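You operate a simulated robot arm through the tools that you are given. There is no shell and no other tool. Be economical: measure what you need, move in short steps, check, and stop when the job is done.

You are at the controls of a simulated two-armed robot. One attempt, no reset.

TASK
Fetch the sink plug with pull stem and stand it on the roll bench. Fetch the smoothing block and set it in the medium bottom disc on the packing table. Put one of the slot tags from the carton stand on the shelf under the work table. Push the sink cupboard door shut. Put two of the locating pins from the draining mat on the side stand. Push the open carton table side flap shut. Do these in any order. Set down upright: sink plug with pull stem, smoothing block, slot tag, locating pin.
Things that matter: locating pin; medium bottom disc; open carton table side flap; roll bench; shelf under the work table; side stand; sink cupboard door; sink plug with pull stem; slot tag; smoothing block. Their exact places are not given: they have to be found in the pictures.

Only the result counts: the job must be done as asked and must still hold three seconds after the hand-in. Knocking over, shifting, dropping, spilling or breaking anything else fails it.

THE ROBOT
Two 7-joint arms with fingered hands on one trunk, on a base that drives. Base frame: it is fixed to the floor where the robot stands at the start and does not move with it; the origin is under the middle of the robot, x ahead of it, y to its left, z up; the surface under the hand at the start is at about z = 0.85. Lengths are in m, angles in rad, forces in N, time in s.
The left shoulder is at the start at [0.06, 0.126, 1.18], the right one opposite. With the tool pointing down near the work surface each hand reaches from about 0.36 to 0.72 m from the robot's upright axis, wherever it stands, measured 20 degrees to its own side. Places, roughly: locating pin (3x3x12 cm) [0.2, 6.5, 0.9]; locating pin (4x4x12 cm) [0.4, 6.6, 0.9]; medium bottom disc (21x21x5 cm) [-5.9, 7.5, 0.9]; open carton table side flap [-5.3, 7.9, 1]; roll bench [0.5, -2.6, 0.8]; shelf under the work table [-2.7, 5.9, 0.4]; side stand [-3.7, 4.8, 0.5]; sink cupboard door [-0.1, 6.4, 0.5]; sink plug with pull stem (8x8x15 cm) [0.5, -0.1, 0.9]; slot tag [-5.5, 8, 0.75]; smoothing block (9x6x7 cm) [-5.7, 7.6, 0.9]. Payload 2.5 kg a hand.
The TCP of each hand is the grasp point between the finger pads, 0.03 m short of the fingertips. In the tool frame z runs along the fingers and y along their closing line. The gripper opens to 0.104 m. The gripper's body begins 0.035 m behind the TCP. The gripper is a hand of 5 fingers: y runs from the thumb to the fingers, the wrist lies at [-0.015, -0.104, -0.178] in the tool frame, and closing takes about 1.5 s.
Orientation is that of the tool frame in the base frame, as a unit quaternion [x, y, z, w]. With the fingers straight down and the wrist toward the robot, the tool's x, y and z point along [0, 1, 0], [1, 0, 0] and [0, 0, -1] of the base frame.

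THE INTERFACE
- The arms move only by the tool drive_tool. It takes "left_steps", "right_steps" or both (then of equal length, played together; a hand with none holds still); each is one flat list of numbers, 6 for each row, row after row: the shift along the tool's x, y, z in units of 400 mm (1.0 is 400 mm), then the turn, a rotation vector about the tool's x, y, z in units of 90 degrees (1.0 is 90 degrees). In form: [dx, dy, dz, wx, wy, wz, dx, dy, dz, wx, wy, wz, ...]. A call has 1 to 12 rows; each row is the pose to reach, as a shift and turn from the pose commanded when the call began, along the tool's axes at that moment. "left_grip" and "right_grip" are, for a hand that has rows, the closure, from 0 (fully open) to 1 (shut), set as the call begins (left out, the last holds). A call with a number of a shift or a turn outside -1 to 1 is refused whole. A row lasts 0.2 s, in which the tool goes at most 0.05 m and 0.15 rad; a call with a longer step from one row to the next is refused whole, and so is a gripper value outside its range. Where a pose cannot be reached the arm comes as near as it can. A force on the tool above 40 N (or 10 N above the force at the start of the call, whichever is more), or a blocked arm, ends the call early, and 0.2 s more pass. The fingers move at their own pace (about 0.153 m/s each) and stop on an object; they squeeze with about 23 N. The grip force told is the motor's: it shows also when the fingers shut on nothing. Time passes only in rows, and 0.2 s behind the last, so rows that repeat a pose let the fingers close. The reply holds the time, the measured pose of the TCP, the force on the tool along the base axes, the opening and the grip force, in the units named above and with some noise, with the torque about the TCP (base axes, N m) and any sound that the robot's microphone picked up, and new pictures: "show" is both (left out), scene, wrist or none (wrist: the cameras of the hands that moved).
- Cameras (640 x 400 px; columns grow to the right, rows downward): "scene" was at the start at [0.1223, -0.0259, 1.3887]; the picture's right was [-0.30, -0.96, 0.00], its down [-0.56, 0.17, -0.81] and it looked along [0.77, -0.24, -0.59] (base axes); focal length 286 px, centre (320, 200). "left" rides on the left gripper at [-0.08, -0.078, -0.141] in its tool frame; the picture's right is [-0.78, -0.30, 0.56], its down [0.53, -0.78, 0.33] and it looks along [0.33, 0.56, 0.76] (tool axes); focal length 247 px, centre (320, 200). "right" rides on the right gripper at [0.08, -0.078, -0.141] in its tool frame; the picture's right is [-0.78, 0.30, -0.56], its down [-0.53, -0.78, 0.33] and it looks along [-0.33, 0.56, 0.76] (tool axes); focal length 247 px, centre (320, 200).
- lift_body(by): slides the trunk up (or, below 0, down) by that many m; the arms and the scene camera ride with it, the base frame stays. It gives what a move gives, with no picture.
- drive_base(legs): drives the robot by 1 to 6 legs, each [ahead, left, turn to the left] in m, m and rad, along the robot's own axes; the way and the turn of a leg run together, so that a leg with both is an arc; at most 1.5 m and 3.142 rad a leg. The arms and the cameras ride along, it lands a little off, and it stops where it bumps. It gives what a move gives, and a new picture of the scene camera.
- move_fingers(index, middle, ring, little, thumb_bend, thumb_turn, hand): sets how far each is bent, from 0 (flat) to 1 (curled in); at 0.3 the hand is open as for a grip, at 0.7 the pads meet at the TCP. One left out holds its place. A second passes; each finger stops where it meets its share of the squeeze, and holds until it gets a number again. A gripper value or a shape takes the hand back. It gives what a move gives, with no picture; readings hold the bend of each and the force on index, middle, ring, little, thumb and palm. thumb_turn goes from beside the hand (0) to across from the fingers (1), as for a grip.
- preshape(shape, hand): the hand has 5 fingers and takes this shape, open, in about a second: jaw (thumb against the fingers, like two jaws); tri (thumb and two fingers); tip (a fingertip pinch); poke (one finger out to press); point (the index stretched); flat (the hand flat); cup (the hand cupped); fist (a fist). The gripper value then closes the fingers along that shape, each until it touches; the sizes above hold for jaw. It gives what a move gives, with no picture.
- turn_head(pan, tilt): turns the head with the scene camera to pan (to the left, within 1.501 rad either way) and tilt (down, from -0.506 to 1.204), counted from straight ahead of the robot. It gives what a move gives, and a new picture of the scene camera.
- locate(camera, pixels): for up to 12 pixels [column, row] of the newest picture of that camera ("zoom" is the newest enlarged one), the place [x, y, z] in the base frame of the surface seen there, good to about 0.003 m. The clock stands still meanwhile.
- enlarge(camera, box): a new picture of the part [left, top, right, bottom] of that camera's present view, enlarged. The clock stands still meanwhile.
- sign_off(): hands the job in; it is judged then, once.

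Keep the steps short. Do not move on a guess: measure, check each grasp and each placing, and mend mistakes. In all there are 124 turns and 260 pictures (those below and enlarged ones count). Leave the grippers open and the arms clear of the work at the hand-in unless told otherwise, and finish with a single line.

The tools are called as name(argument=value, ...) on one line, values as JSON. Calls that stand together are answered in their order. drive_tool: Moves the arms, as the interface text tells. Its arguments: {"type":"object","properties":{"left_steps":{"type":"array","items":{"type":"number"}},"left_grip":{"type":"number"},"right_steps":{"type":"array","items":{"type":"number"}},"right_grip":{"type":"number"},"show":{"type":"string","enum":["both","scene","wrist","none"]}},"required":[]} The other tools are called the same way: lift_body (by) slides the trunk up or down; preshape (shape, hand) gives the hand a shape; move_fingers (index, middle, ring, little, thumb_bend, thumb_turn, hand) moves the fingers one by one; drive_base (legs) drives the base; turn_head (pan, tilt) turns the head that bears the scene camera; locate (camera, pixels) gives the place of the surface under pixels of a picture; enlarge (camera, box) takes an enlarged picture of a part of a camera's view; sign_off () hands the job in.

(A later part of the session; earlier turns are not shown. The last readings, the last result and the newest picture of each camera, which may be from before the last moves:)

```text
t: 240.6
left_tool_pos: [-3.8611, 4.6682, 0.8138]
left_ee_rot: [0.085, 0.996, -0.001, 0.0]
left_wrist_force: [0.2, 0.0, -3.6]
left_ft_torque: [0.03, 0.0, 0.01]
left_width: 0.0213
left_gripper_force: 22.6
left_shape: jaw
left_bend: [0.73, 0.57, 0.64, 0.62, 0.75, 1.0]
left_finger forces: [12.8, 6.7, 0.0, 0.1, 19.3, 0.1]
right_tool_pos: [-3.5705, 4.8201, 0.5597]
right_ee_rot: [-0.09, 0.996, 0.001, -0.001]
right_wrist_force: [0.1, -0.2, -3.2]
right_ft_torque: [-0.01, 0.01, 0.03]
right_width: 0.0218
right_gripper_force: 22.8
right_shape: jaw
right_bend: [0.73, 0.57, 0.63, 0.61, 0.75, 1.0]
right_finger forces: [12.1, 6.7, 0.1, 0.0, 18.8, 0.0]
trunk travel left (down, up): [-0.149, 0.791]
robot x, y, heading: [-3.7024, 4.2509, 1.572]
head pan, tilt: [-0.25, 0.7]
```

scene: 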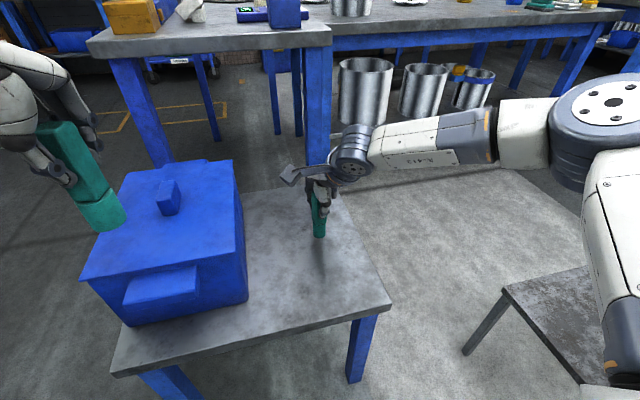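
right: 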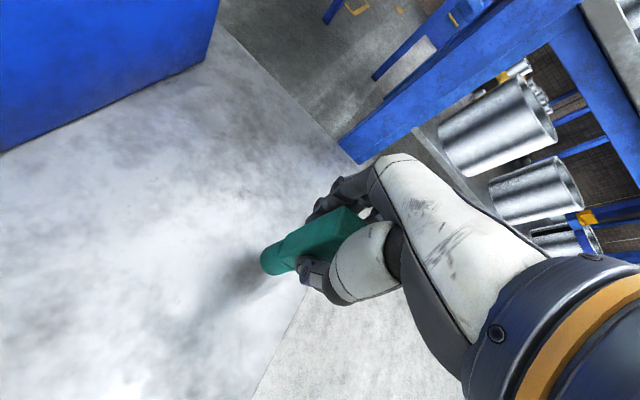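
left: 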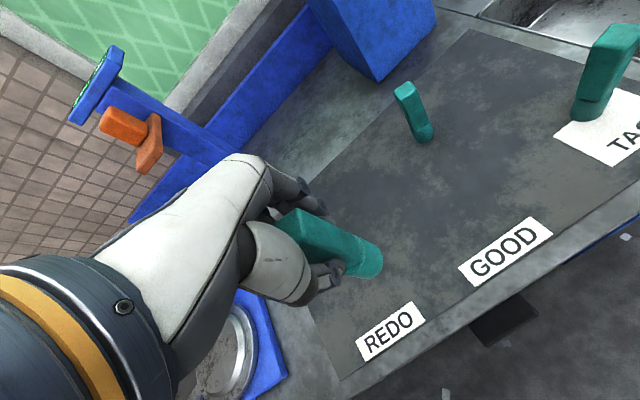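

lift_body(by=-0.004)

```text
t: 241.2
left_tool_pos: [-3.8596, 4.6685, 0.8102]
left_ee_rot: [0.085, 0.996, -0.001, 0.001]
left_wrist_force: [-0.7, -0.7, -3.4]
left_ft_torque: [0.01, 0.04, 0.01]
left_width: 0.0211
left_gripper_force: 22.8
left_shape: jaw
left_bend: [0.73, 0.57, 0.64, 0.62, 0.75, 1.0]
left_finger forces: [12.7, 6.6, 0.1, 0.1, 19.2, 0.0]
right_tool_pos: [-3.5707, 4.8198, 0.5562]
right_ee_rot: [-0.09, 0.996, 0.002, -0.001]
right_wrist_force: [-0.2, 0.0, -3.3]
right_ft_torque: [-0.02, -0.01, 0.0]
right_width: 0.0215
right_gripper_force: 23.1
right_shape: jaw
right_bend: [0.73, 0.57, 0.63, 0.61, 0.75, 1.0]
right_finger forces: [12.2, 6.9, 0.1, 0.0, 19.2, 0.0]
trunk travel left (down, up): [-0.145, 0.795]
robot x, y, heading: [-3.7018, 4.2485, 1.569]
head pan, tilt: [-0.25, 0.7]
```

lift_body(by=-0.003)

drive_tool(right_steps=[0, 0, 0, 0, 0, 0], show="wrist")

```text
t: 241.7
left_tool_pos: [-3.8602, 4.6682, 0.8078]
left_ee_rot: [0.086, 0.996, 0.0, 0.0]
left_wrist_force: [-0.4, -1.1, -2.5]
left_ft_torque: [0.0, -0.01, -0.05]
left_width: 0.0213
left_gripper_force: 23.2
left_shape: jaw
left_bend: [0.73, 0.57, 0.64, 0.62, 0.75, 1.0]
left_finger forces: [12.6, 6.6, 0.0, 0.0, 19.2, 0.0]
right_tool_pos: [-3.5704, 4.819, 0.5558]
right_ee_rot: [-0.09, 0.996, 0.004, -0.002]
right_wrist_force: [0.0, -2.2, 7.8]
right_ft_torque: [-0.05, -0.02, 0.01]
right_width: 0.0223
right_gripper_force: 22.9
right_shape: jaw
right_bend: [0.73, 0.57, 0.63, 0.61, 0.75, 1.0]
right_finger forces: [12.4, 7.2, 0.0, 0.0, 21.6, 0.0]
trunk travel left (down, up): [-0.142, 0.798]
robot x, y, heading: [-3.704, 4.2551, 1.577]
head pan, tilt: [-0.25, 0.7]
```

```text
t: 242.1
left_tool_pos: [-3.8615, 4.6682, 0.8086]
left_ee_rot: [0.086, 0.996, 0.001, 0.002]
left_wrist_force: [-0.8, -0.2, -2.8]
left_ft_torque: [0.01, 0.03, 0.0]
left_width: 0.0211
left_gripper_force: 23.2
left_shape: jaw
left_bend: [0.73, 0.57, 0.64, 0.62, 0.75, 1.0]
left_finger forces: [12.7, 6.6, 0.1, 0.1, 19.2, 0.0]
right_tool_pos: [-3.5715, 4.8199, 0.5552]
right_ee_rot: [-0.09, 0.996, 0.004, -0.001]
right_wrist_force: [1.0, -2.5, 9.9]
right_ft_torque: [-0.01, 0.01, 0.03]
right_width: 0.0223
right_gripper_force: 23.7
right_shape: jaw
right_bend: [0.73, 0.57, 0.63, 0.61, 0.75, 1.0]
right_finger forces: [12.4, 7.4, 0.0, 0.1, 22.4, 0.0]
trunk travel left (down, up): [-0.142, 0.798]
robot x, y, heading: [-3.702, 4.2514, 1.571]
head pan, tilt: [-0.25, 0.7]
```

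right: 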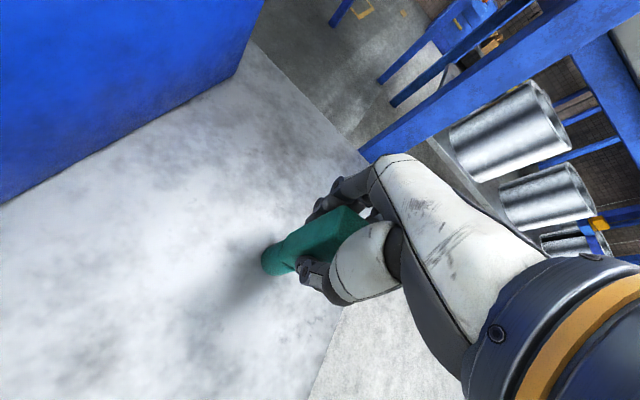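

The pin is standing on the stand (10 N contact). I'll release it and rise straight up.

drive_tool(right_steps=[0, 0, 0, 0, 0, 0, 0, 0, 0, 0, 0, 0, 0, 0, 0, 0, 0, 0, 0, 0, 0, 0, 0, 0, 0, 0, 0, 0, 0, 0, 0, 0, 0, 0, 0, 0], right_grip=0, show="none")

drive_tool(right_steps=[0, 0, -0.1, 0, 0, 0, 0, 0, -0.2, 0, 0, 0, 0, 0, -0.3, 0, 0, 0, 0, 0, -0.4, 0, 0, 0, 0, 0, -0.5, 0, 0, 0, 0, 0, -0.6, 0, 0, 0])

```text
t: 243.5
left_tool_pos: [-3.862, 4.6682, 0.8071]
left_ee_rot: [0.085, 0.996, -0.001, 0.0]
left_wrist_force: [-0.4, -0.4, -3.0]
left_ft_torque: [0.01, -0.01, -0.03]
left_width: 0.0209
left_gripper_force: 23.0
left_shape: jaw
left_bend: [0.73, 0.57, 0.64, 0.62, 0.75, 1.0]
left_finger forces: [12.7, 6.6, 0.0, 0.0, 19.1, 0.0]
right_tool_pos: [-3.5696, 4.8199, 0.5536]
right_ee_rot: [-0.09, 0.996, 0.002, -0.002]
right_wrist_force: [0.2, -0.4, 0.2]
right_ft_torque: [-0.03, 0.01, -0.02]
right_width: 0.1035
right_gripper_force: 0.0
right_shape: jaw
right_bend: [0.3, 0.3, 0.3, 0.3, 0.3, 0.98]
right_finger forces: [0.1, 0.0, 0.0, 0.0, 0.1, 0.0]
trunk travel left (down, up): [-0.142, 0.798]
robot x, y, heading: [-3.7053, 4.251, 1.569]
head pan, tilt: [-0.25, 0.7]
```

```text
t: 244.9
left_tool_pos: [-3.8602, 4.6689, 0.8066]
left_ee_rot: [0.085, 0.996, 0.0, 0.001]
left_wrist_force: [0.0, -0.8, -3.3]
left_ft_torque: [-0.02, 0.01, 0.01]
left_width: 0.0211
left_gripper_force: 23.2
left_shape: jaw
left_bend: [0.73, 0.57, 0.64, 0.62, 0.75, 1.0]
left_finger forces: [12.7, 6.6, 0.1, 0.1, 19.2, 0.0]
right_tool_pos: [-3.5648, 4.8141, 0.781]
right_ee_rot: [-0.088, 0.996, 0.002, -0.001]
right_wrist_force: [-0.5, -0.2, -0.2]
right_ft_torque: [-0.03, 0.0, 0.01]
right_width: 0.1036
right_gripper_force: 0.0
right_shape: jaw
right_bend: [0.3, 0.3, 0.3, 0.3, 0.3, 0.98]
right_finger forces: [0.1, 0.0, 0.1, 0.1, 0.1, 0.0]
right hand out of reach, approached as far as the arm can: row 6
trunk travel left (down, up): [-0.142, 0.798]
robot x, y, heading: [-3.7056, 4.2511, 1.576]
head pan, tilt: [-0.25, 0.7]
```

scene: 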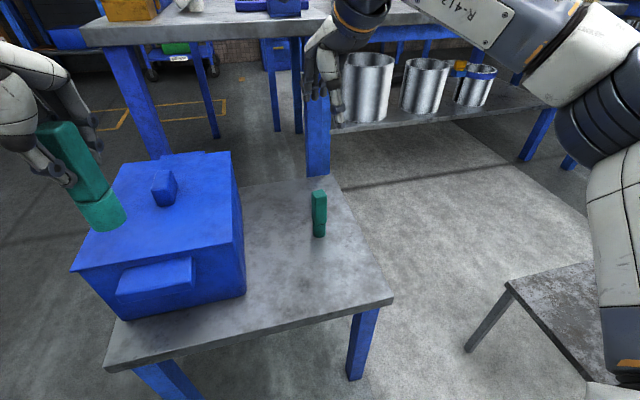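
right: 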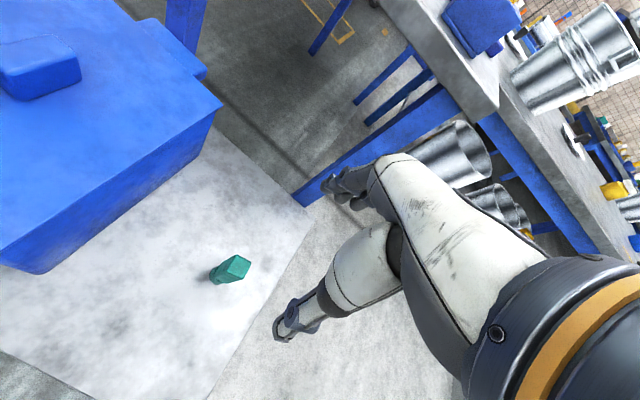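

The pin stands upright at (-3.57,4.82). For the left pin I choose (-3.65,4.70). I'll raise the trunk, tuck the right hand back, strafe right 0.105 and bring the left hand over the spot.

lift_body(by=0.25)

drive_tool(right_steps=[-0.033, -0.1, 0, 0, 0, 0, -0.066, -0.2, 0, 0, 0, 0, -0.098, -0.297, 0, 0, 0, 0], show="none")

drive_base(legs=[[0, -0.105, 0]])

drive_tool(left_steps=[-0.083, 0.04, 0, 0, 0, 0, -0.166, 0.08, 0, 0, 0, 0, -0.248, 0.121, 0, 0, 0, 0, -0.248, 0.121, 0, 0, 0, 0])

```text
t: 247.5
left_tool_pos: [-3.8611, 4.668, 1.058]
left_ee_rot: [0.085, 0.996, 0.0, 0.001]
left_wrist_force: [-0.5, 0.0, -3.0]
left_ft_torque: [-0.01, -0.02, 0.02]
left_width: 0.0211
left_gripper_force: 23.0
left_shape: jaw
left_bend: [0.73, 0.57, 0.64, 0.62, 0.75, 1.0]
left_finger forces: [12.7, 6.7, 0.1, 0.1, 19.1, 0.0]
right_tool_pos: [-3.5652, 4.8143, 1.0307]
right_ee_rot: [-0.089, 0.996, 0.003, -0.001]
right_wrist_force: [-0.8, -0.3, 0.0]
right_ft_torque: [0.0, 0.0, -0.04]
right_width: 0.1038
right_gripper_force: 0.0
right_shape: jaw
right_bend: [0.3, 0.3, 0.3, 0.3, 0.3, 0.98]
right_finger forces: [0.0, 0.0, 0.0, 0.1, 0.0, 0.1]
trunk travel left (down, up): [-0.392, 0.548]
robot x, y, heading: [-3.7015, 4.25, 1.572]
head pan, tilt: [-0.25, 0.7]
```

```text
t: 248.3
left_tool_pos: [-3.8604, 4.6683, 1.0584]
left_ee_rot: [0.086, 0.996, 0.0, 0.001]
left_wrist_force: [0.9, 0.3, -3.0]
left_ft_torque: [0.0, 0.01, -0.01]
left_width: 0.0208
left_gripper_force: 22.8
left_shape: jaw
left_bend: [0.73, 0.57, 0.64, 0.62, 0.75, 1.0]
left_finger forces: [12.8, 6.5, 0.0, 0.0, 19.3, 0.0]
right_tool_pos: [-3.5061, 4.7035, 1.0317]
right_ee_rot: [-0.09, 0.996, 0.003, -0.002]
right_wrist_force: [0.1, 0.0, 0.1]
right_ft_torque: [0.05, 0.02, 0.03]
right_width: 0.104
right_gripper_force: 0.2
right_shape: jaw
right_bend: [0.3, 0.3, 0.3, 0.3, 0.3, 0.98]
right_finger forces: [0.1, 0.0, 0.1, 0.0, 0.1, 0.1]
trunk travel left (down, up): [-0.392, 0.548]
robot x, y, heading: [-3.7045, 4.2548, 1.578]
head pan, tilt: [-0.25, 0.7]
```

```text
t: 249.4
left_tool_pos: [-3.7558, 4.6686, 1.0569]
left_ee_rot: [0.084, 0.996, 0.0, 0.001]
left_wrist_force: [0.8, -0.1, -2.6]
left_ft_torque: [-0.03, 0.03, 0.01]
left_width: 0.0213
left_gripper_force: 22.9
left_shape: jaw
left_bend: [0.73, 0.57, 0.64, 0.62, 0.75, 1.0]
left_finger forces: [12.8, 6.6, 0.1, 0.1, 19.2, 0.0]
right_tool_pos: [-3.4013, 4.7046, 1.031]
right_ee_rot: [-0.089, 0.996, 0.002, -0.001]
right_wrist_force: [0.5, 1.2, 0.9]
right_ft_torque: [0.03, 0.02, -0.02]
right_width: 0.1038
right_gripper_force: 0.1
right_shape: jaw
right_bend: [0.3, 0.3, 0.3, 0.3, 0.3, 0.98]
right_finger forces: [0.0, 0.1, 0.0, 0.1, 0.0, 0.0]
trunk travel left (down, up): [-0.392, 0.548]
robot x, y, heading: [-3.597, 4.2519, 1.572]
head pan, tilt: [-0.25, 0.7]
```

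scene: 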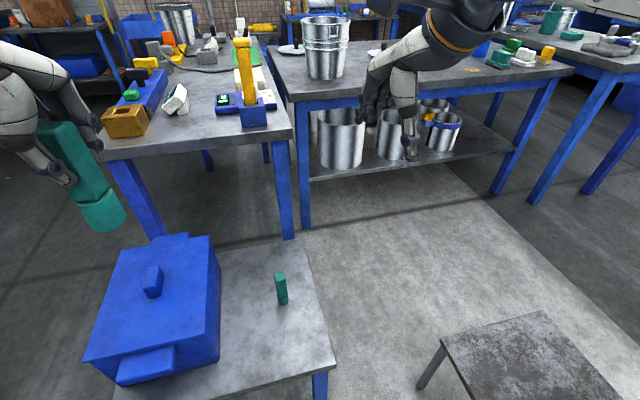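

```text
t: 250.4
left_tool_pos: [-3.6499, 4.6993, 1.0569]
left_ee_rot: [0.085, 0.996, 0.0, 0.001]
left_wrist_force: [-0.2, 0.7, -3.6]
left_ft_torque: [-0.03, 0.0, 0.02]
left_width: 0.021
left_gripper_force: 22.8
left_shape: jaw
left_bend: [0.73, 0.57, 0.64, 0.62, 0.75, 1.0]
left_finger forces: [12.9, 6.6, 0.0, 0.0, 19.3, 0.0]
right_tool_pos: [-3.4015, 4.7049, 1.031]
right_ee_rot: [-0.091, 0.996, 0.003, -0.001]
right_wrist_force: [0.8, 0.0, 0.8]
right_ft_torque: [-0.02, 0.0, 0.01]
right_width: 0.1039
right_gripper_force: 0.0
right_shape: jaw
right_bend: [0.3, 0.3, 0.3, 0.3, 0.3, 0.98]
right_finger forces: [0.0, 0.1, 0.0, 0.1, 0.0, 0.0]
trunk travel left (down, up): [-0.392, 0.548]
robot x, y, heading: [-3.6012, 4.2492, 1.575]
head pan, tilt: [-0.25, 0.7]
```

scene: 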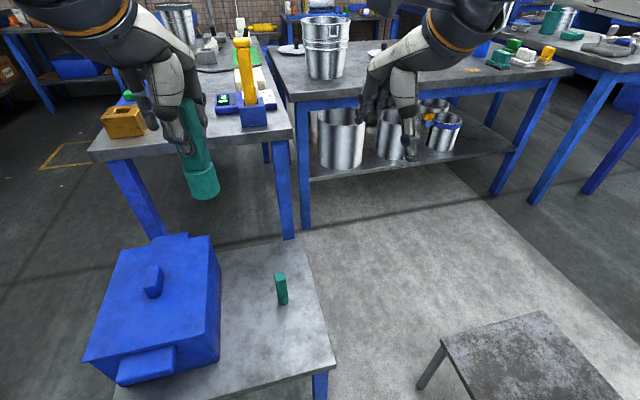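
left: 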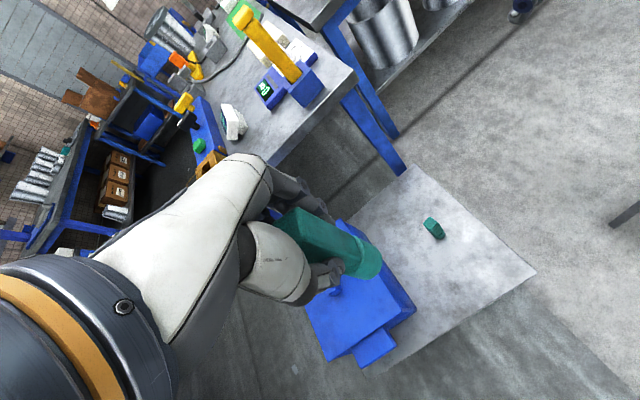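

I'll check the box's right edge relative to the target.

locate(camera="scene", pixels=[[216, 260], [219, 345], [226, 350], [215, 300], [280, 280], [250, 320], [245, 345], [300, 375]])

lift_body(by=-0.2)

```text
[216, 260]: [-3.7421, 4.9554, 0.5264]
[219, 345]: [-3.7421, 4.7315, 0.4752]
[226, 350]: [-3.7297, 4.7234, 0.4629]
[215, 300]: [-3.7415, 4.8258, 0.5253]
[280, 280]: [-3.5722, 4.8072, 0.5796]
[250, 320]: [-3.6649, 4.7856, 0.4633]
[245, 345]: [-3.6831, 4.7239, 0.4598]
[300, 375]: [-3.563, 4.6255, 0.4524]
```

```text
t: 252.6
left_tool_pos: [-3.6501, 4.6991, 0.8574]
left_ee_rot: [0.085, 0.996, 0.0, 0.001]
left_wrist_force: [0.9, 0.4, -3.0]
left_ft_torque: [0.02, 0.01, 0.02]
left_width: 0.0211
left_gripper_force: 23.2
left_shape: jaw
left_bend: [0.73, 0.57, 0.64, 0.62, 0.75, 1.0]
left_finger forces: [12.8, 6.6, 0.0, 0.1, 19.3, 0.0]
right_tool_pos: [-3.4022, 4.7048, 0.8312]
right_ee_rot: [-0.088, 0.996, 0.003, -0.001]
right_wrist_force: [0.1, -0.7, 0.7]
right_ft_torque: [-0.01, 0.02, -0.01]
right_width: 0.1036
right_gripper_force: 0.1
right_shape: jaw
right_bend: [0.3, 0.3, 0.3, 0.3, 0.3, 0.98]
right_finger forces: [0.1, 0.1, 0.1, 0.0, 0.0, 0.0]
trunk travel left (down, up): [-0.192, 0.748]
robot x, y, heading: [-3.5966, 4.2536, 1.572]
head pan, tilt: [-0.25, 0.7]
```

lift_body(by=-0.08)

drive_tool(left_steps=[0, 0, 0.1, 0, 0, 0, 0, 0, 0.2, 0, 0, 0, 0, 0, 0.3, 0, 0, 0, 0, 0, 0.4, 0, 0, 0, 0, 0, 0.5, 0, 0, 0, 0, 0, 0.538, 0, 0, 0, 0, 0, 0.538, 0, 0, 0])

```text
t: 253.8
left_tool_pos: [-3.6494, 4.6994, 0.7773]
left_ee_rot: [0.086, 0.996, 0.0, 0.001]
left_wrist_force: [0.3, -0.6, -4.1]
left_ft_torque: [0.01, -0.01, -0.01]
left_width: 0.0211
left_gripper_force: 23.0
left_shape: jaw
left_bend: [0.73, 0.57, 0.64, 0.62, 0.75, 1.0]
left_finger forces: [12.7, 6.5, 0.1, 0.0, 19.4, 0.0]
right_tool_pos: [-3.4012, 4.7044, 0.7509]
right_ee_rot: [-0.09, 0.996, 0.002, -0.001]
right_wrist_force: [0.5, 0.0, 0.4]
right_ft_torque: [0.0, 0.0, 0.0]
right_width: 0.1038
right_gripper_force: 0.0
right_shape: jaw
right_bend: [0.3, 0.3, 0.3, 0.3, 0.3, 0.98]
right_finger forces: [0.1, 0.1, 0.0, 0.0, 0.0, 0.0]
trunk travel left (down, up): [-0.112, 0.828]
robot x, y, heading: [-3.6016, 4.2504, 1.568]
head pan, tilt: [-0.25, 0.7]
```

```text
t: 255.4
left_tool_pos: [-3.6506, 4.6993, 0.561]
left_ee_rot: [0.086, 0.996, 0.0, 0.001]
left_wrist_force: [-0.9, 0.0, -3.9]
left_ft_torque: [0.02, 0.01, 0.0]
left_width: 0.0209
left_gripper_force: 22.7
left_shape: jaw
left_bend: [0.73, 0.57, 0.64, 0.62, 0.75, 1.0]
left_finger forces: [12.8, 6.5, 0.0, 0.0, 18.9, 0.0]
right_tool_pos: [-3.4021, 4.7052, 0.7504]
right_ee_rot: [-0.089, 0.996, 0.003, -0.001]
right_wrist_force: [0.5, 0.8, 0.5]
right_ft_torque: [-0.02, 0.03, 0.01]
right_width: 0.1038
right_gripper_force: 0.1
right_shape: jaw
right_bend: [0.3, 0.3, 0.3, 0.3, 0.3, 0.98]
right_finger forces: [0.0, 0.0, 0.0, 0.1, 0.1, 0.0]
trunk travel left (down, up): [-0.112, 0.828]
robot x, y, heading: [-3.5954, 4.2502, 1.569]
head pan, tilt: [-0.25, 0.7]
```

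scene: 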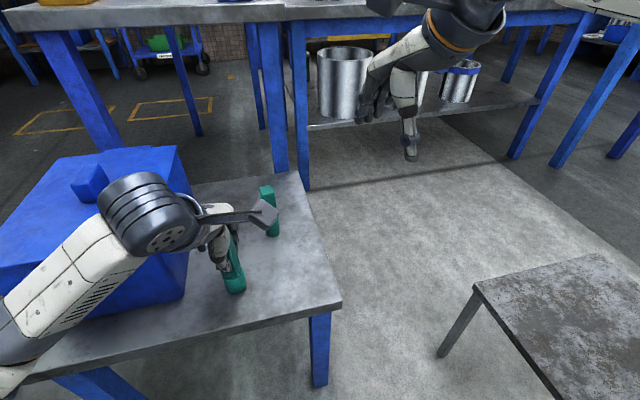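
left: 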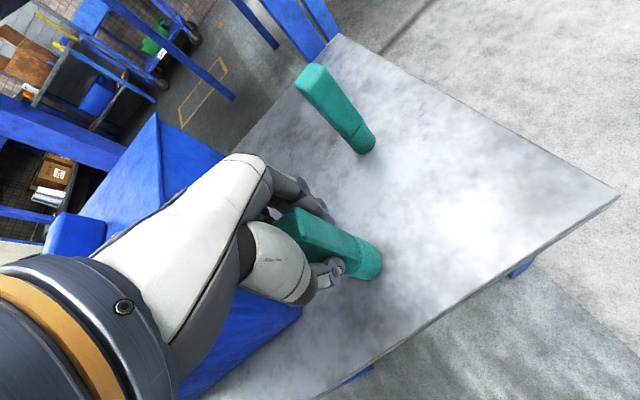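

Very near. I'll lower 6 mm, feel contact, then open.

drive_tool(left_steps=[0, 0, 0.008, 0, 0, 0, 0, 0, 0.016, 0, 0, 0, 0, 0, 0.016, 0, 0, 0], show="none")

```text
t: 256.2
left_tool_pos: [-3.6487, 4.701, 0.5561]
left_ee_rot: [0.085, 0.996, 0.0, 0.001]
left_wrist_force: [0.2, -1.3, -1.5]
left_ft_torque: [-0.01, -0.03, 0.0]
left_width: 0.0211
left_gripper_force: 23.2
left_shape: jaw
left_bend: [0.73, 0.57, 0.64, 0.62, 0.75, 1.0]
left_finger forces: [12.7, 6.5, 0.1, 0.0, 19.6, 0.1]
right_tool_pos: [-3.4007, 4.7048, 0.752]
right_ee_rot: [-0.089, 0.996, 0.002, -0.001]
right_wrist_force: [0.3, 0.4, 0.0]
right_ft_torque: [0.0, -0.01, -0.02]
right_width: 0.1036
right_gripper_force: 0.1
right_shape: jaw
right_bend: [0.3, 0.3, 0.3, 0.3, 0.3, 0.98]
right_finger forces: [0.0, 0.0, 0.0, 0.0, 0.0, 0.0]
trunk travel left (down, up): [-0.112, 0.828]
robot x, y, heading: [-3.596, 4.2505, 1.57]
head pan, tilt: [-0.25, 0.7]
```

Contact has begun (the force went from -3.5 to -1.5 N). I'll lower 1.5 mm more, then open, then rise.

drive_tool(left_steps=[0, 0, 0.004, 0, 0, 0], show="none")

drive_tool(left_steps=[0, 0, 0, 0, 0, 0, 0, 0, 0, 0, 0, 0, 0, 0, 0, 0, 0, 0, 0, 0, 0, 0, 0, 0, 0, 0, 0, 0, 0, 0, 0, 0, 0, 0, 0, 0], left_grip=0, show="none")

drive_tool(left_steps=[0, 0, -0.1, 0, 0, 0, 0, 0, -0.2, 0, 0, 0, 0, 0, -0.3, 0, 0, 0, 0, 0, -0.4, 0, 0, 0, 0, 0, -0.5, 0, 0, 0, 0, 0, -0.6, 0, 0, 0])

```text
t: 256.6
left_tool_pos: [-3.6503, 4.7, 0.5562]
left_ee_rot: [0.084, 0.996, 0.001, 0.001]
left_wrist_force: [0.3, -1.1, 4.9]
left_ft_torque: [-0.05, 0.0, 0.0]
left_width: 0.0214
left_gripper_force: 22.7
left_shape: jaw
left_bend: [0.73, 0.57, 0.64, 0.62, 0.75, 1.0]
left_finger forces: [12.7, 6.7, 0.0, 0.1, 21.4, 0.0]
right_tool_pos: [-3.4014, 4.7051, 0.7507]
right_ee_rot: [-0.089, 0.996, 0.003, -0.002]
right_wrist_force: [-0.3, 0.7, -0.7]
right_ft_torque: [0.0, 0.02, 0.01]
right_width: 0.1043
right_gripper_force: 0.2
right_shape: jaw
right_bend: [0.3, 0.3, 0.3, 0.3, 0.3, 0.98]
right_finger forces: [0.0, 0.1, 0.1, 0.0, 0.0, 0.1]
trunk travel left (down, up): [-0.112, 0.828]
robot x, y, heading: [-3.5974, 4.2539, 1.574]
head pan, tilt: [-0.25, 0.7]
```

```text
t: 258.0
left_tool_pos: [-3.65, 4.6994, 0.5541]
left_ee_rot: [0.086, 0.996, 0.0, 0.001]
left_wrist_force: [-0.5, -0.2, -0.3]
left_ft_torque: [0.02, -0.02, -0.02]
left_width: 0.1039
left_gripper_force: 0.1
left_shape: jaw
left_bend: [0.3, 0.3, 0.3, 0.3, 0.3, 0.98]
left_finger forces: [0.1, 0.0, 0.0, 0.1, 0.1, 0.0]
right_tool_pos: [-3.4018, 4.7051, 0.7505]
right_ee_rot: [-0.089, 0.996, 0.003, -0.001]
right_wrist_force: [-0.2, 0.2, -0.3]
right_ft_torque: [-0.01, 0.01, 0.05]
right_width: 0.1037
right_gripper_force: 0.0
right_shape: jaw
right_bend: [0.3, 0.3, 0.3, 0.3, 0.3, 0.98]
right_finger forces: [0.1, 0.0, 0.1, 0.0, 0.1, 0.0]
trunk travel left (down, up): [-0.112, 0.828]
robot x, y, heading: [-3.5982, 4.2507, 1.57]
head pan, tilt: [-0.25, 0.7]
```

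```text
t: 259.4
left_tool_pos: [-3.6487, 4.6995, 0.796]
left_ee_rot: [0.085, 0.996, -0.001, 0.001]
left_wrist_force: [0.2, 0.9, 0.1]
left_ft_torque: [0.02, 0.0, 0.0]
left_width: 0.1036
left_gripper_force: 0.1
left_shape: jaw
left_bend: [0.3, 0.3, 0.3, 0.3, 0.3, 0.98]
left_finger forces: [0.0, 0.1, 0.0, 0.1, 0.1, 0.1]
right_tool_pos: [-3.4007, 4.7047, 0.7516]
right_ee_rot: [-0.089, 0.996, 0.003, -0.001]
right_wrist_force: [-0.1, 0.4, -0.1]
right_ft_torque: [-0.03, 0.01, 0.01]
right_width: 0.1035
right_gripper_force: 0.1
right_shape: jaw
right_bend: [0.3, 0.3, 0.3, 0.3, 0.3, 0.98]
right_finger forces: [0.1, 0.0, 0.0, 0.0, 0.0, 0.0]
trunk travel left (down, up): [-0.112, 0.828]
robot x, y, heading: [-3.6013, 4.2531, 1.572]
head pan, tilt: [-0.25, 0.7]
```

scene: 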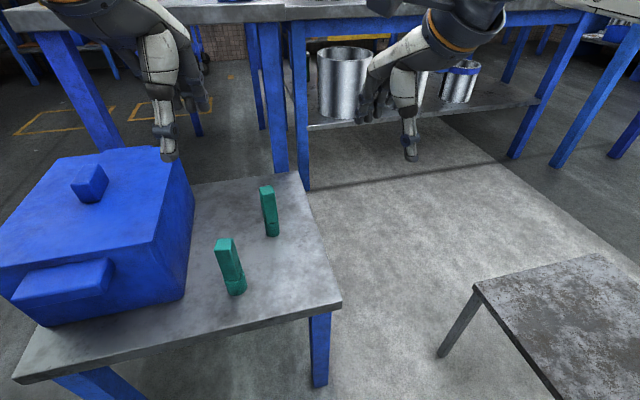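
left: 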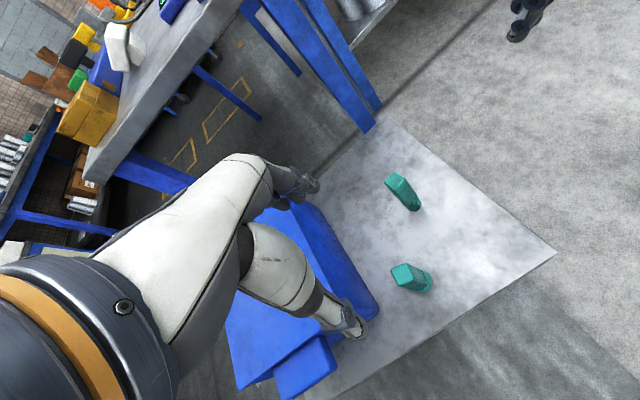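

Both pins stand upright on the side stand. Now I raise the trunk, back off, and look left to find the way to the packing table.

lift_body(by=0.4)

drive_base(legs=[[-0.5, 0, 0]])

turn_head(pan=0.75, tilt=0.35)

```text
t: 263.2
left_tool_pos: [-3.6485, 4.7003, 1.1961]
left_ee_rot: [0.086, 0.996, 0.0, 0.001]
left_wrist_force: [0.1, 0.3, -0.3]
left_ft_torque: [0.0, 0.02, -0.03]
left_width: 0.1034
left_gripper_force: 0.0
left_shape: jaw
left_bend: [0.3, 0.3, 0.3, 0.3, 0.3, 0.98]
left_finger forces: [0.1, 0.0, 0.0, 0.1, 0.0, 0.0]
right_tool_pos: [-3.4009, 4.705, 1.1516]
right_ee_rot: [-0.089, 0.996, 0.003, -0.002]
right_wrist_force: [0.9, -0.1, -0.1]
right_ft_torque: [0.01, 0.01, -0.01]
right_width: 0.1037
right_gripper_force: 0.1
right_shape: jaw
right_bend: [0.3, 0.3, 0.3, 0.3, 0.3, 0.98]
right_finger forces: [0.0, 0.1, 0.0, 0.1, 0.0, 0.0]
trunk travel left (down, up): [-0.512, 0.428]
robot x, y, heading: [-3.5972, 4.2521, 1.569]
head pan, tilt: [-0.25, 0.7]
```

```text
t: 266.1
left_tool_pos: [-3.6475, 4.2018, 1.1954]
left_ee_rot: [0.087, 0.996, 0.0, 0.0]
left_wrist_force: [0.3, -0.7, 0.6]
left_ft_torque: [0.0, -0.01, -0.03]
left_width: 0.1037
left_gripper_force: 0.0
left_shape: jaw
left_bend: [0.3, 0.3, 0.3, 0.3, 0.3, 0.98]
left_finger forces: [0.1, 0.0, 0.1, 0.0, 0.0, 0.0]
right_tool_pos: [-3.3989, 4.2056, 1.1512]
right_ee_rot: [-0.087, 0.996, 0.003, -0.001]
right_wrist_force: [0.1, -0.4, -0.5]
right_ft_torque: [0.04, -0.02, 0.01]
right_width: 0.1036
right_gripper_force: 0.1
right_shape: jaw
right_bend: [0.3, 0.3, 0.3, 0.3, 0.3, 0.98]
right_finger forces: [0.1, 0.0, 0.0, 0.1, 0.0, 0.1]
trunk travel left (down, up): [-0.512, 0.428]
robot x, y, heading: [-3.5993, 3.7557, 1.568]
head pan, tilt: [-0.25, 0.7]
```

scene: 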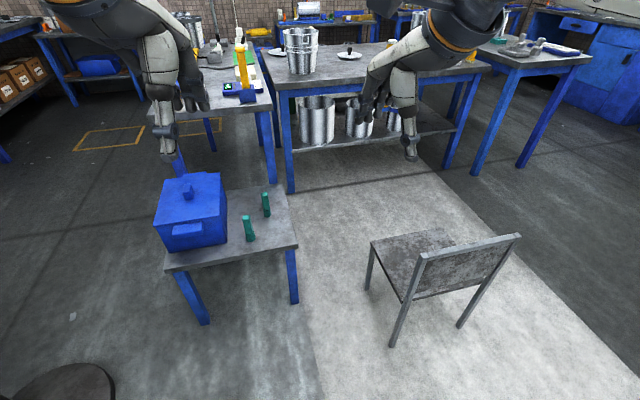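

```text
t: 267.4
left_tool_pos: [-3.6477, 4.2023, 1.1965]
left_ee_rot: [0.087, 0.996, 0.0, 0.002]
left_wrist_force: [0.6, -0.3, -1.0]
left_ft_torque: [0.02, 0.03, 0.01]
left_width: 0.1035
left_gripper_force: 0.0
left_shape: jaw
left_bend: [0.3, 0.3, 0.3, 0.3, 0.3, 0.98]
left_finger forces: [0.0, 0.0, 0.0, 0.0, 0.0, 0.0]
right_tool_pos: [-3.4004, 4.2062, 1.1511]
right_ee_rot: [-0.087, 0.996, 0.002, 0.0]
right_wrist_force: [0.3, -0.8, 0.6]
right_ft_torque: [-0.02, 0.03, 0.0]
right_width: 0.1036
right_gripper_force: 0.1
right_shape: jaw
right_bend: [0.3, 0.3, 0.3, 0.3, 0.3, 0.98]
right_finger forces: [0.1, 0.0, 0.0, 0.1, 0.1, 0.0]
trunk travel left (down, up): [-0.512, 0.428]
robot x, y, heading: [-3.5991, 3.7548, 1.571]
head pan, tilt: [0.75, 0.351]
```

scene: 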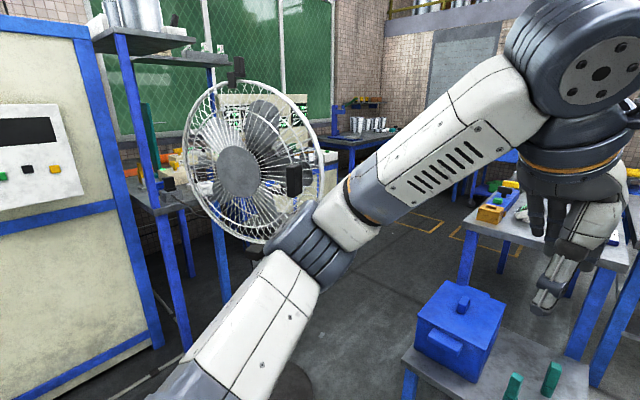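

The fan and stand block the direct way. I'll take the known way round: strafe right to x≈-1.2, up the aisle to y≈6.9, then turn to face -x.

lift_body(by=0.15)

drive_base(legs=[[0, -1.2, 0], [0, -1.2, 0], [1.5, 0, 0], [1.5, 0, 0], [0, 0, 1.57]])

turn_head(pan=0, tilt=0.35)

```text
t: 269.2
left_tool_pos: [-3.6468, 4.2027, 1.3449]
left_ee_rot: [0.087, 0.996, 0.0, 0.001]
left_wrist_force: [-0.1, -0.1, -0.1]
left_ft_torque: [-0.02, -0.03, 0.0]
left_width: 0.1038
left_gripper_force: 0.0
left_shape: jaw
left_bend: [0.3, 0.3, 0.3, 0.3, 0.3, 0.98]
left_finger forces: [0.0, 0.0, 0.1, 0.0, 0.0, 0.0]
right_tool_pos: [-3.3999, 4.2066, 1.3015]
right_ee_rot: [-0.087, 0.996, 0.003, -0.001]
right_wrist_force: [-0.4, -0.4, -0.2]
right_ft_torque: [-0.03, 0.01, -0.02]
right_width: 0.1038
right_gripper_force: 0.0
right_shape: jaw
right_bend: [0.3, 0.3, 0.3, 0.3, 0.3, 0.98]
right_finger forces: [0.1, 0.1, 0.0, 0.1, 0.0, 0.1]
trunk travel left (down, up): [-0.662, 0.278]
robot x, y, heading: [-3.6, 3.7504, 1.566]
head pan, tilt: [0.75, 0.351]
```

```text
t: 298.7
left_tool_pos: [-1.5709, 6.6908, 1.3454]
left_ee_rot: [-0.626, 0.78, 0.0, 0.001]
left_wrist_force: [0.0, 0.7, -0.2]
left_ft_torque: [0.01, -0.02, -0.03]
left_width: 0.1036
left_gripper_force: 0.0
left_shape: jaw
left_bend: [0.3, 0.3, 0.3, 0.3, 0.3, 0.98]
left_finger forces: [0.0, 0.0, 0.1, 0.0, 0.0, 0.1]
right_tool_pos: [-1.5659, 6.9388, 1.3019]
right_ee_rot: [0.752, -0.659, -0.001, 0.002]
right_wrist_force: [0.2, -0.6, -0.1]
right_ft_torque: [0.05, 0.03, 0.04]
right_width: 0.1039
right_gripper_force: 0.1
right_shape: jaw
right_bend: [0.3, 0.3, 0.3, 0.3, 0.3, 0.98]
right_finger forces: [0.0, 0.1, 0.1, 0.0, 0.0, 0.0]
trunk travel left (down, up): [-0.662, 0.278]
robot x, y, heading: [-1.1234, 6.7189, 3.096]
head pan, tilt: [0.75, 0.351]
```

scene: 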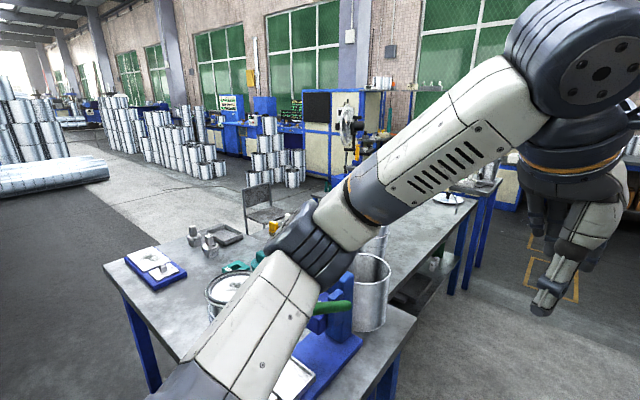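

```text
t: 299.8
left_tool_pos: [-1.5723, 6.6916, 1.346]
left_ee_rot: [-0.626, 0.78, 0.0, 0.001]
left_wrist_force: [-0.1, 0.3, 0.7]
left_ft_torque: [0.0, 0.0, 0.01]
left_width: 0.1036
left_gripper_force: 0.1
left_shape: jaw
left_bend: [0.3, 0.3, 0.3, 0.3, 0.3, 0.98]
left_finger forces: [0.0, 0.1, 0.0, 0.0, 0.0, 0.1]
right_tool_pos: [-1.564, 6.9379, 1.3008]
right_ee_rot: [0.752, -0.66, -0.001, 0.003]
right_wrist_force: [0.1, 0.2, 0.0]
right_ft_torque: [0.02, -0.03, 0.0]
right_width: 0.1037
right_gripper_force: 0.0
right_shape: jaw
right_bend: [0.3, 0.3, 0.3, 0.3, 0.3, 0.98]
right_finger forces: [0.1, 0.0, 0.0, 0.0, 0.0, 0.1]
trunk travel left (down, up): [-0.662, 0.278]
robot x, y, heading: [-1.1256, 6.7207, 3.099]
head pan, tilt: [0.0, 0.351]
```

scene: 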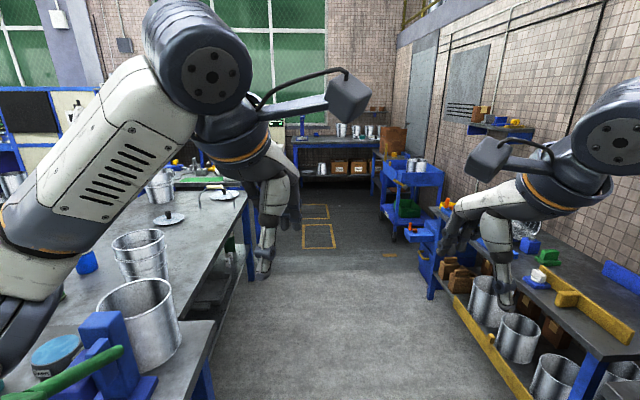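

locate(camera="scene", pixels=[[205, 350], [225, 260], [245, 195], [330, 180], [390, 150], [410, 175], [395, 225], [440, 290], [490, 345], [318, 240], [345, 170], [300, 140]])

enlarge(camera="scene", box=[260, 90, 480, 228])

```text
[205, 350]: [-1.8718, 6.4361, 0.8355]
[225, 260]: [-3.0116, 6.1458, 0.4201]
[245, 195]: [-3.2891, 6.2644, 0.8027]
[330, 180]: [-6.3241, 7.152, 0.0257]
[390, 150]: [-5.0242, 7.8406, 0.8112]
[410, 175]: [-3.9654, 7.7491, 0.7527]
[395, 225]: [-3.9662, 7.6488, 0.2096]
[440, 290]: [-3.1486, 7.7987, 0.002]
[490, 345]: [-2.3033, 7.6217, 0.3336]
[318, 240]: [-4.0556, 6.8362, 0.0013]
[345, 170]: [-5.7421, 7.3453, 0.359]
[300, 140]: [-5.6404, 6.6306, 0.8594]
```

```text
2.90 times, centred on (370, 159) of scene
```

zoom: 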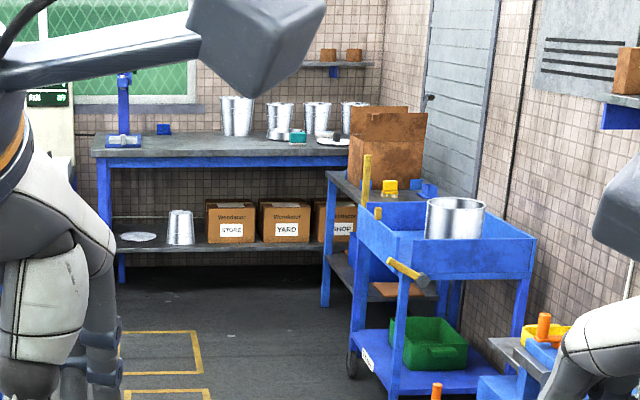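

The passage is clear: left tables to y 6.44, right bench from y≈7.6, and the cart at (-3.97,≥7.65). The packing table front is at x≈-5.65. I'll drive along y≈6.95 to x≈-4.6.

drive_base(legs=[[0, -0.24, 0.042], [1.2, 0, 0], [1.2, 0, 0], [1.0, 0, 0]])

turn_head(pan=-0.35, tilt=0.5)

```text
t: 317.8
left_tool_pos: [-4.9773, 6.9048, 1.3458]
left_ee_rot: [-0.647, 0.763, 0.0, -0.001]
left_wrist_force: [-1.3, 0.2, 0.2]
left_ft_torque: [-0.02, -0.01, -0.04]
left_width: 0.1037
left_gripper_force: 0.1
left_shape: jaw
left_bend: [0.3, 0.3, 0.3, 0.3, 0.3, 0.98]
left_finger forces: [0.0, 0.0, 0.1, 0.0, 0.0, 0.1]
right_tool_pos: [-4.9821, 7.1516, 1.3014]
right_ee_rot: [0.77, -0.638, -0.001, 0.002]
right_wrist_force: [0.1, 0.3, -0.2]
right_ft_torque: [0.04, -0.03, -0.01]
right_width: 0.1039
right_gripper_force: 0.0
right_shape: jaw
right_bend: [0.3, 0.3, 0.3, 0.3, 0.3, 0.98]
right_finger forces: [0.2, 0.0, 0.0, 0.0, 0.1, 0.0]
trunk travel left (down, up): [-0.662, 0.278]
robot x, y, heading: [-4.5301, 6.9581, -3.133]
head pan, tilt: [0.0, 0.351]
```

scene: 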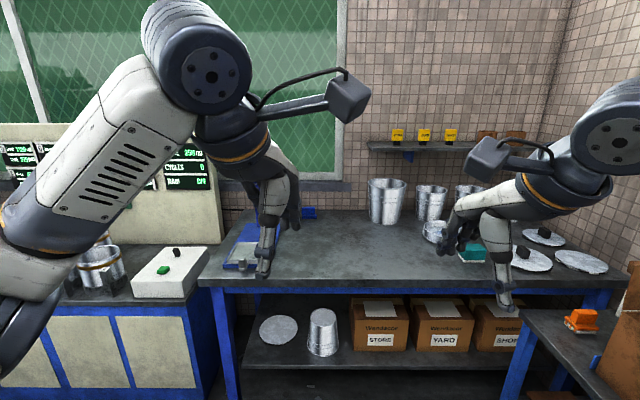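

```text
t: 318.7
left_tool_pos: [-4.9763, 6.9039, 1.3456]
left_ee_rot: [-0.648, 0.762, 0.0, 0.0]
left_wrist_force: [0.1, 0.3, 0.6]
left_ft_torque: [0.0, 0.03, 0.02]
left_width: 0.1036
left_gripper_force: 0.1
left_shape: jaw
left_bend: [0.3, 0.3, 0.3, 0.3, 0.3, 0.98]
left_finger forces: [0.0, 0.0, 0.0, 0.1, 0.0, 0.1]
right_tool_pos: [-4.9837, 7.1505, 1.3017]
right_ee_rot: [0.77, -0.639, 0.0, 0.002]
right_wrist_force: [0.5, -0.1, 0.2]
right_ft_torque: [0.04, 0.02, 0.02]
right_width: 0.1037
right_gripper_force: 0.0
right_shape: jaw
right_bend: [0.3, 0.3, 0.3, 0.3, 0.3, 0.98]
right_finger forces: [0.1, 0.2, 0.1, 0.0, 0.1, 0.0]
trunk travel left (down, up): [-0.662, 0.278]
robot x, y, heading: [-4.5289, 6.956, -3.135]
head pan, tilt: [-0.351, 0.499]
```

scene: 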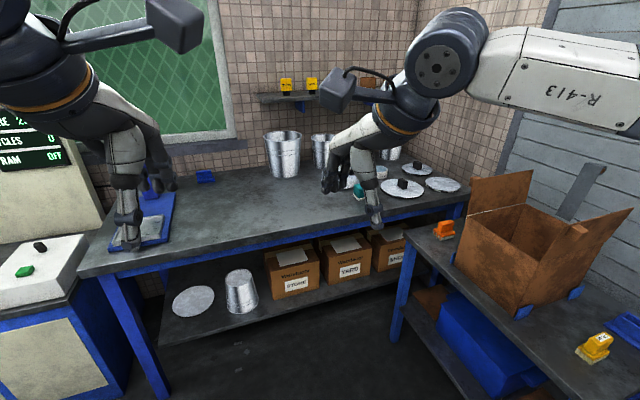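

enlarge(camera="scene", box=[320, 140, 480, 240])

locate(camera="zoom", pixels=[[150, 190], [330, 200], [390, 110], [480, 180], [330, 175], [110, 180], [515, 360], [490, 345]])

enlarge(camera="scene", box=[400, 150, 640, 300])

locate(camera="scene", pixels=[[500, 178], [530, 172], [475, 180], [475, 245], [545, 290], [605, 225], [590, 220], [595, 345], [585, 340], [445, 228], [460, 335], [525, 240]])

```text
4.00 times, centred on (400, 190) of scene
```

zoom: 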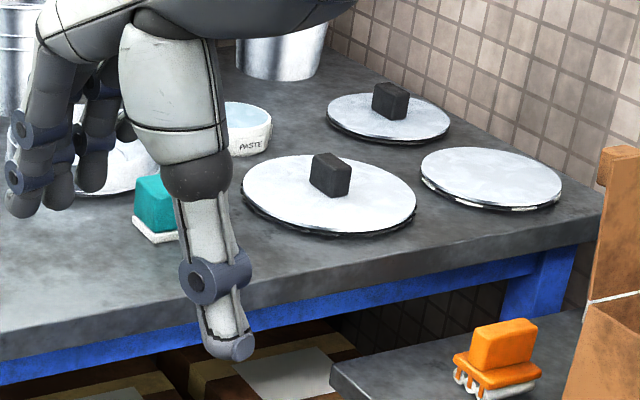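

```text
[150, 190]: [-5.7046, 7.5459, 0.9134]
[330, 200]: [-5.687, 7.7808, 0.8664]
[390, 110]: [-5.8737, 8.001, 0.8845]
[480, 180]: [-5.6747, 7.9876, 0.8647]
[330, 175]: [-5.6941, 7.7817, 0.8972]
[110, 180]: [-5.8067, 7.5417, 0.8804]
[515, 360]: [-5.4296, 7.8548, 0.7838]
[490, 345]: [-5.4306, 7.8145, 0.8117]
```

```text
2.67 times, centred on (520, 225) of scene
```

zoom: 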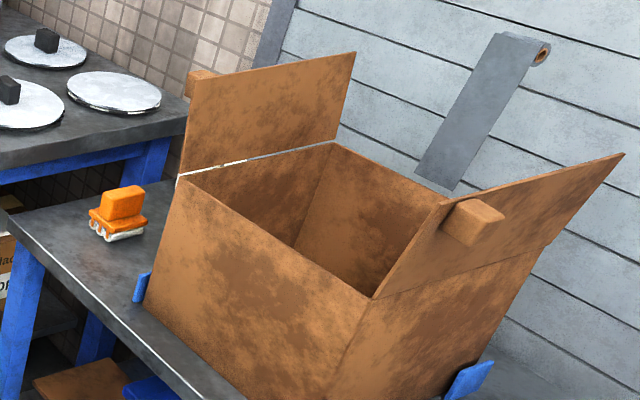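

```text
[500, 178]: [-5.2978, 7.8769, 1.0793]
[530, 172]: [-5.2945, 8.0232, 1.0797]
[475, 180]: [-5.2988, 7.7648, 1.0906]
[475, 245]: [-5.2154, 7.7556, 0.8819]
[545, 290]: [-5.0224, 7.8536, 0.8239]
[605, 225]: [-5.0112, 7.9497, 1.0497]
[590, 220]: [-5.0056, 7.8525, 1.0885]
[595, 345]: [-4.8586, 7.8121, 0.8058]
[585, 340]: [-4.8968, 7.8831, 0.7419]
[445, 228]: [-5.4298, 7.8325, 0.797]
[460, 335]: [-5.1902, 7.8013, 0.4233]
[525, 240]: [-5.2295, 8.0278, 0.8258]
```

The smoothing block appears to be the teal item with a white base at (-5.70,7.55). The disc is hidden behind my hand, near (-5.85,7.54). The table-side flap stands open at x≈-5.30. I'll drive up to the table and look down.

drive_base(legs=[[0, -0.3, 0], [0.72, 0, 0]])

turn_head(pan=-0.15, tilt=0.8)

```text
t: 324.3
left_tool_pos: [-5.7002, 7.2006, 1.3463]
left_ee_rot: [-0.647, 0.762, 0.0, 0.001]
left_wrist_force: [-0.2, 0.8, 1.1]
left_ft_torque: [-0.02, -0.01, 0.0]
left_width: 0.1037
left_gripper_force: 0.1
left_shape: jaw
left_bend: [0.3, 0.3, 0.3, 0.3, 0.3, 0.98]
left_finger forces: [0.0, 0.1, 0.1, 0.1, 0.0, 0.0]
right_tool_pos: [-5.7077, 7.4467, 1.301]
right_ee_rot: [0.77, -0.638, -0.001, 0.003]
right_wrist_force: [0.5, 0.0, -0.5]
right_ft_torque: [-0.01, -0.01, -0.01]
right_width: 0.1038
right_gripper_force: 0.1
right_shape: jaw
right_bend: [0.3, 0.3, 0.3, 0.3, 0.3, 0.98]
right_finger forces: [0.1, 0.0, 0.0, 0.0, 0.1, 0.0]
trunk travel left (down, up): [-0.662, 0.278]
robot x, y, heading: [-5.254, 7.2519, -3.132]
head pan, tilt: [-0.351, 0.499]
```

scene: 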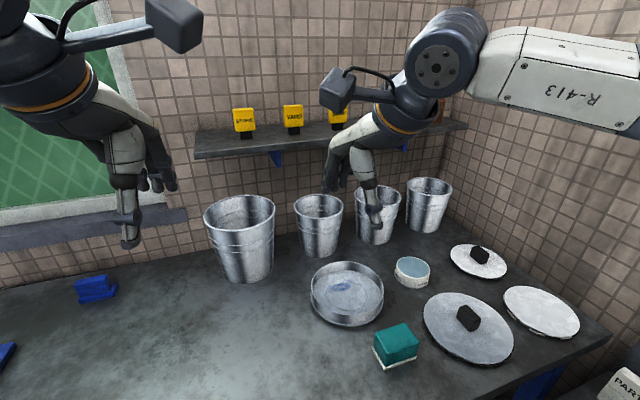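

```text
t: 325.1
left_tool_pos: [-5.7009, 7.1999, 1.3452]
left_ee_rot: [-0.648, 0.762, 0.001, 0.0]
left_wrist_force: [-0.9, 0.6, -0.6]
left_ft_torque: [-0.01, 0.0, -0.01]
left_width: 0.1036
left_gripper_force: 0.1
left_shape: jaw
left_bend: [0.3, 0.3, 0.3, 0.3, 0.3, 0.98]
left_finger forces: [0.1, 0.0, 0.0, 0.0, 0.0, 0.0]
right_tool_pos: [-5.7081, 7.4473, 1.3019]
right_ee_rot: [0.77, -0.638, -0.001, 0.003]
right_wrist_force: [-0.3, -0.7, -0.3]
right_ft_torque: [0.02, 0.02, -0.02]
right_width: 0.1037
right_gripper_force: 0.1
right_shape: jaw
right_bend: [0.3, 0.3, 0.3, 0.3, 0.3, 0.98]
right_finger forces: [0.0, 0.0, 0.1, 0.0, 0.0, 0.1]
trunk travel left (down, up): [-0.662, 0.278]
robot x, y, heading: [-5.2529, 7.2538, -3.135]
head pan, tilt: [-0.15, 0.799]
```

scene: 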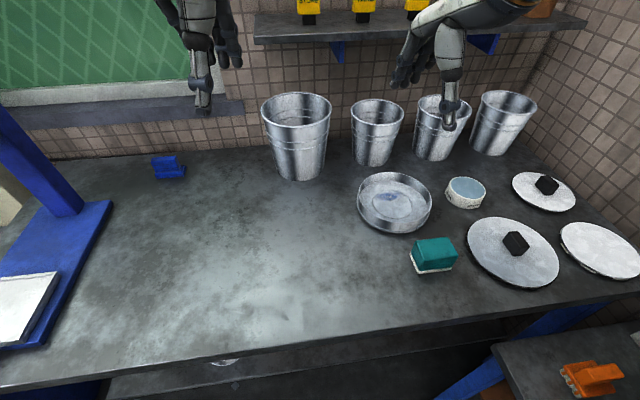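

Clear view: the disc is a shallow pan at (394,202) and the block is at (433,253). I'll measure both.

locate(camera="scene", pixels=[[394, 205], [394, 174], [394, 226], [362, 195], [430, 205], [413, 243], [447, 239], [454, 258], [419, 266], [433, 247], [395, 222], [390, 190]])

enlarge(camera="scene", box=[340, 150, 500, 290])

```text
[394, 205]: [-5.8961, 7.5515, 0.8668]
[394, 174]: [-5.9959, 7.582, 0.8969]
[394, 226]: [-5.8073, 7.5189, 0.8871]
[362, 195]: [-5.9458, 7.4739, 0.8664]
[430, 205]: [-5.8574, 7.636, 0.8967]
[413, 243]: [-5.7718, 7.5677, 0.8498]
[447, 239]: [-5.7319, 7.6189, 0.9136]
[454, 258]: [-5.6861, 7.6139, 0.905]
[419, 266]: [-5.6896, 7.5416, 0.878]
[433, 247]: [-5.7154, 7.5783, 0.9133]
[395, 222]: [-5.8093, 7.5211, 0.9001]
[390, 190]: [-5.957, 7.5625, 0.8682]
```

```text
2.86 times, centred on (420, 220) of scene
```

zoom: 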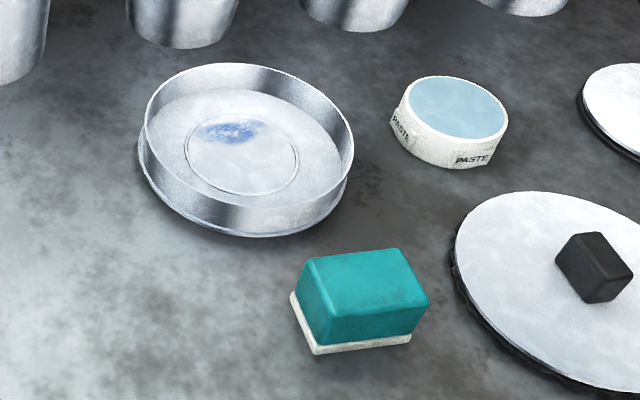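

locate(camera="zoom", pixels=[[308, 265], [400, 252], [424, 294], [334, 312], [365, 280], [150, 140], [350, 160], [250, 70], [245, 205], [243, 160], [296, 296], [410, 340]])

```text
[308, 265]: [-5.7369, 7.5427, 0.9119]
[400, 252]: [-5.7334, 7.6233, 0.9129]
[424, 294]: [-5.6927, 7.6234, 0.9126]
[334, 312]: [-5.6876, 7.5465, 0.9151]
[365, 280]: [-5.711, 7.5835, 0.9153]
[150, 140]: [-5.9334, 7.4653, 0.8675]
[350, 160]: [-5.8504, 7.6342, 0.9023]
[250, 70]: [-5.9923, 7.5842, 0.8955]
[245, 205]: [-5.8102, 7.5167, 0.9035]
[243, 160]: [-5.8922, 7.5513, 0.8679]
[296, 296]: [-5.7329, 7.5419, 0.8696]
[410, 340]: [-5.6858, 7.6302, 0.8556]
```

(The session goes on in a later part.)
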